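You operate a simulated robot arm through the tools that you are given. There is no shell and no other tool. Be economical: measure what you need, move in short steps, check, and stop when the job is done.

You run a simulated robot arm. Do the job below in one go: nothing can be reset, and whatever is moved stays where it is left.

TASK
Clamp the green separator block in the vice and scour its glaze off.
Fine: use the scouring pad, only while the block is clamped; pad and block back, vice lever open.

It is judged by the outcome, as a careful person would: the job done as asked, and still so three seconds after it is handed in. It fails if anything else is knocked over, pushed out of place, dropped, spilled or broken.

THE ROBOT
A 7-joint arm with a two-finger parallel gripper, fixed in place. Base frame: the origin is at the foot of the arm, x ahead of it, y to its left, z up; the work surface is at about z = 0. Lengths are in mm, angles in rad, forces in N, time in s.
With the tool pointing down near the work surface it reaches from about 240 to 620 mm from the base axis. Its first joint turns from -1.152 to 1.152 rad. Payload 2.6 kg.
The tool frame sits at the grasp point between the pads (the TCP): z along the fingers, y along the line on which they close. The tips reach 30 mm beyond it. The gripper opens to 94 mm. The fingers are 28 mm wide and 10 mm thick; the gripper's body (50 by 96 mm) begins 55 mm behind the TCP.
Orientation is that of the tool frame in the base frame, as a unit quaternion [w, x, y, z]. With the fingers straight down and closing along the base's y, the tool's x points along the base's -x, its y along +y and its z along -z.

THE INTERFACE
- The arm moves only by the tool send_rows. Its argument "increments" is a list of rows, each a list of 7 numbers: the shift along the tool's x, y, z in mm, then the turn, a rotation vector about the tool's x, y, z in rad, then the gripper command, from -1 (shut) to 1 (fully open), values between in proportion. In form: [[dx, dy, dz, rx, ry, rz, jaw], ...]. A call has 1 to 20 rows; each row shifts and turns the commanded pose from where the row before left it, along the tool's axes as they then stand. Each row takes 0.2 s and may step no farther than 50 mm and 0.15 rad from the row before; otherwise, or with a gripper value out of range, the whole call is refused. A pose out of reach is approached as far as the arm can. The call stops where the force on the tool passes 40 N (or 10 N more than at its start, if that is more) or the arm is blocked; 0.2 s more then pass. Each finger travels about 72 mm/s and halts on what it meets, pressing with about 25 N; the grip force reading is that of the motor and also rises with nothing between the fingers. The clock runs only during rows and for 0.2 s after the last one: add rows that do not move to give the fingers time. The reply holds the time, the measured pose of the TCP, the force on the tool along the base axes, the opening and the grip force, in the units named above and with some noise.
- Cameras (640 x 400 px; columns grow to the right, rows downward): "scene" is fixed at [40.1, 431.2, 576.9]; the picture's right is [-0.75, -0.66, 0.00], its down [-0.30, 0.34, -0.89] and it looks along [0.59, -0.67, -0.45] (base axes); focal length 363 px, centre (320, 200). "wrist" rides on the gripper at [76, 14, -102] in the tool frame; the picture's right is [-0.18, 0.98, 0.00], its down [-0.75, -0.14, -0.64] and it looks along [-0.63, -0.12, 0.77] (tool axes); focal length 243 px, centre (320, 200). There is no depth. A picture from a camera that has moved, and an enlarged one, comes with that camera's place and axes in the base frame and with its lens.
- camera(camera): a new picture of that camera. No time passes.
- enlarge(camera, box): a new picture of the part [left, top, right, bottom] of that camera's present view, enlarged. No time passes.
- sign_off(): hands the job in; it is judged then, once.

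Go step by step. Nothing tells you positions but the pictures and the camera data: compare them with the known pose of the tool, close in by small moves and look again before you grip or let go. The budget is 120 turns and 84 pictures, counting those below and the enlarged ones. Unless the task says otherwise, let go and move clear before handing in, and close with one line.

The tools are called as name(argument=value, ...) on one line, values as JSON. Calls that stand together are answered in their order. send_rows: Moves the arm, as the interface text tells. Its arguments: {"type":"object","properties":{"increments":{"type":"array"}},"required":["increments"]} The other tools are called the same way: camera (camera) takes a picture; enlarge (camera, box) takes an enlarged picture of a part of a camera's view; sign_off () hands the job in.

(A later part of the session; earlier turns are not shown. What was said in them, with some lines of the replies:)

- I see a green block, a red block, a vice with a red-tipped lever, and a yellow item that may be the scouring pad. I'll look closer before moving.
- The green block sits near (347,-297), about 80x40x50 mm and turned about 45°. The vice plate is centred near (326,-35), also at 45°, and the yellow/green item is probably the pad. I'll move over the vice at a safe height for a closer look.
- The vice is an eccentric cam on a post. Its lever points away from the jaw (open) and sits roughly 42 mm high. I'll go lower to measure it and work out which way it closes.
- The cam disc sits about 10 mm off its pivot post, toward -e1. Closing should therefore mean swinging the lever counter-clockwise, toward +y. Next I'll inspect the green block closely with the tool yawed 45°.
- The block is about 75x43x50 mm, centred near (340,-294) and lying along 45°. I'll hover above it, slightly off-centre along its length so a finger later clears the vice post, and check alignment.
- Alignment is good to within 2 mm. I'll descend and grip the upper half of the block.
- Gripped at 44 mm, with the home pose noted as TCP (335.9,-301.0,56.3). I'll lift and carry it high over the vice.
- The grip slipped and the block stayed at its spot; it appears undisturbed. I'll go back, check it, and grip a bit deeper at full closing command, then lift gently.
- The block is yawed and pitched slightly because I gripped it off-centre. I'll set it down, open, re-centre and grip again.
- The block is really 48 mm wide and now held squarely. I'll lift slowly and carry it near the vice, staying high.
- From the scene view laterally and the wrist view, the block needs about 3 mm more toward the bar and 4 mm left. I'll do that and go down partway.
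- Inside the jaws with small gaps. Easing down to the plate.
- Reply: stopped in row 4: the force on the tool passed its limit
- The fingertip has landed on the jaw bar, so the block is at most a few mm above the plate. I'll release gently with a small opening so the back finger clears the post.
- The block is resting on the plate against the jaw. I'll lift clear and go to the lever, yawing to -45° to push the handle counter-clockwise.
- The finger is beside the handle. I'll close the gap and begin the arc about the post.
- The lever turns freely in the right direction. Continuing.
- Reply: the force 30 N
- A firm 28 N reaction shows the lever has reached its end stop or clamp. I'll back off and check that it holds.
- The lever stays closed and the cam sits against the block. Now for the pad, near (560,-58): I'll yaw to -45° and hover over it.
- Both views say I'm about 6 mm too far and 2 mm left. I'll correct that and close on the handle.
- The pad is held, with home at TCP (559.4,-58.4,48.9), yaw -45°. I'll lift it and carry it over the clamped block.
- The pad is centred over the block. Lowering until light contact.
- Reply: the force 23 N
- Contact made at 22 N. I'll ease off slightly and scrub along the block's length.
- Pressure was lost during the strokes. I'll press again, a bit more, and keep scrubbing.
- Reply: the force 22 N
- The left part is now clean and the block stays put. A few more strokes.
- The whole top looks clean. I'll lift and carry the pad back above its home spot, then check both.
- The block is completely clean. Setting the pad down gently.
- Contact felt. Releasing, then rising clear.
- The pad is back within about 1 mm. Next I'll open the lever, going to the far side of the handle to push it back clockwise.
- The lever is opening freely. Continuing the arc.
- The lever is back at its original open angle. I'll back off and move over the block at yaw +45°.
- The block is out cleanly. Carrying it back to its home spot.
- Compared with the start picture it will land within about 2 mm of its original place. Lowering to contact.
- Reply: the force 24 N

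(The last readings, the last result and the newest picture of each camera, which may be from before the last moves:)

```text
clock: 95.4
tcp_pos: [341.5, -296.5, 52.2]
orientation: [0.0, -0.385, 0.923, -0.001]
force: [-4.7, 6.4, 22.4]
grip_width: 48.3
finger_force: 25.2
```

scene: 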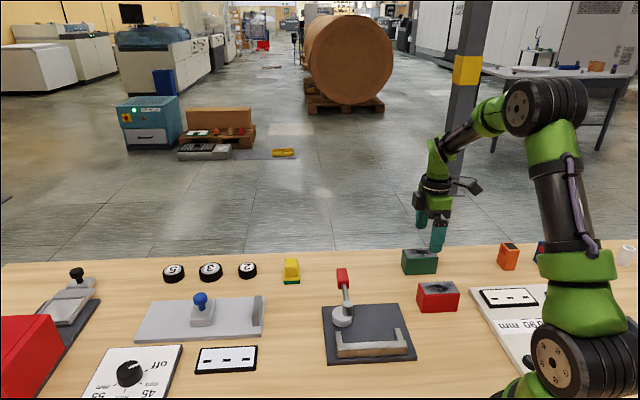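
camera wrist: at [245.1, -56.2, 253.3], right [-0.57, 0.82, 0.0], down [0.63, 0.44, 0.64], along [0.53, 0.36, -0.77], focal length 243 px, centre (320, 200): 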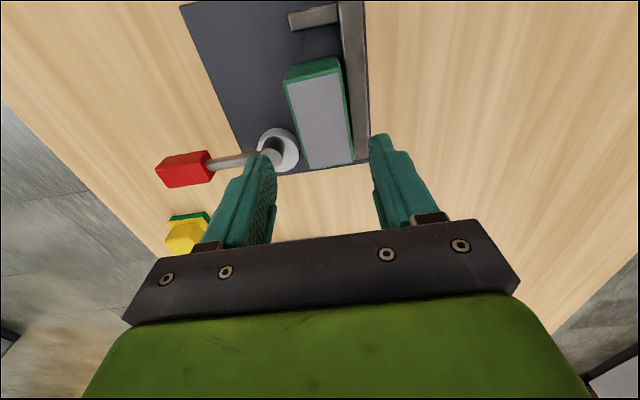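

Firm contact with the table. I'll ease up slightly, release and rise.

send_rows(increments=[[0, 0, -0.7, 0, 0, 0, -1], [0, 0, 0, 0, 0, 0, 0.1], [0, 0, 0, 0, 0, 0, 0.25], [0, 0, 0, 0, 0, 0, 0.35], [0, 0, -15, 0, 0, 0, 0.35], [0, 0, -40, 0, 0, 0, 0.35], [0, 0, -45, 0, 0, 0, 0.35], [0, 0, -45, 0, 0, 0, 0.35], [0, 0, 0, 0, 0, 0, 0.35]])

enlarge(camera="scene", box=[260, 230, 480, 370])

camera(camera="scene")

```text
clock: 97.4
tcp_pos: [338.8, -297.1, 198.0]
orientation: [0.0, -0.385, 0.923, -0.001]
force: [0.6, -0.4, -0.2]
grip_width: 63.5
finger_force: 0.0
```

```text
2.86 times, centred on (370, 300) of scene
camera zoom: at [40.1, 431.2, 576.9], right [-0.75, -0.66, 0.0], down [-0.3, 0.34, -0.89], along [0.59, -0.67, -0.45], focal length 1036 px, centre (177, -86)
```

zoom: 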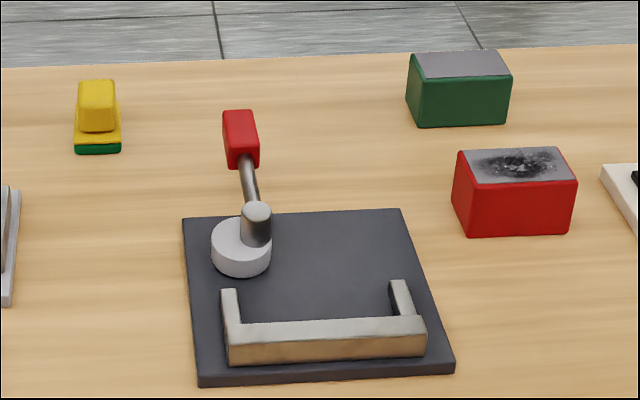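

```text
3 pictures are left
```

scene: 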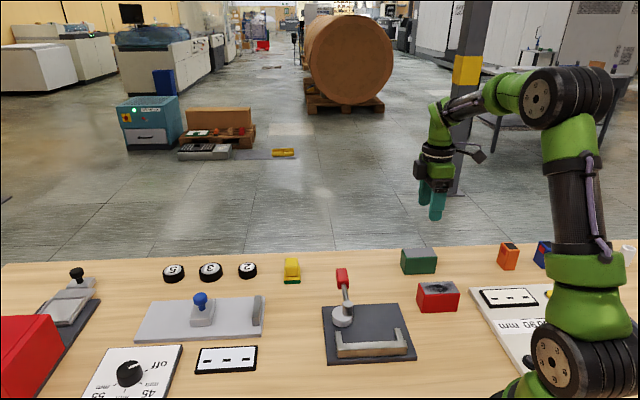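

The block and pad match the start picture to within a few millimetres, the glaze is gone, the lever is open and the arm is clear. Handing in now.

sign_off()

```text
The job is handed in.
```

I scoured the green block's glaze off with the pad while it was clamped. The block and pad are back within a few millimetres of where they started, and the vice lever is open.
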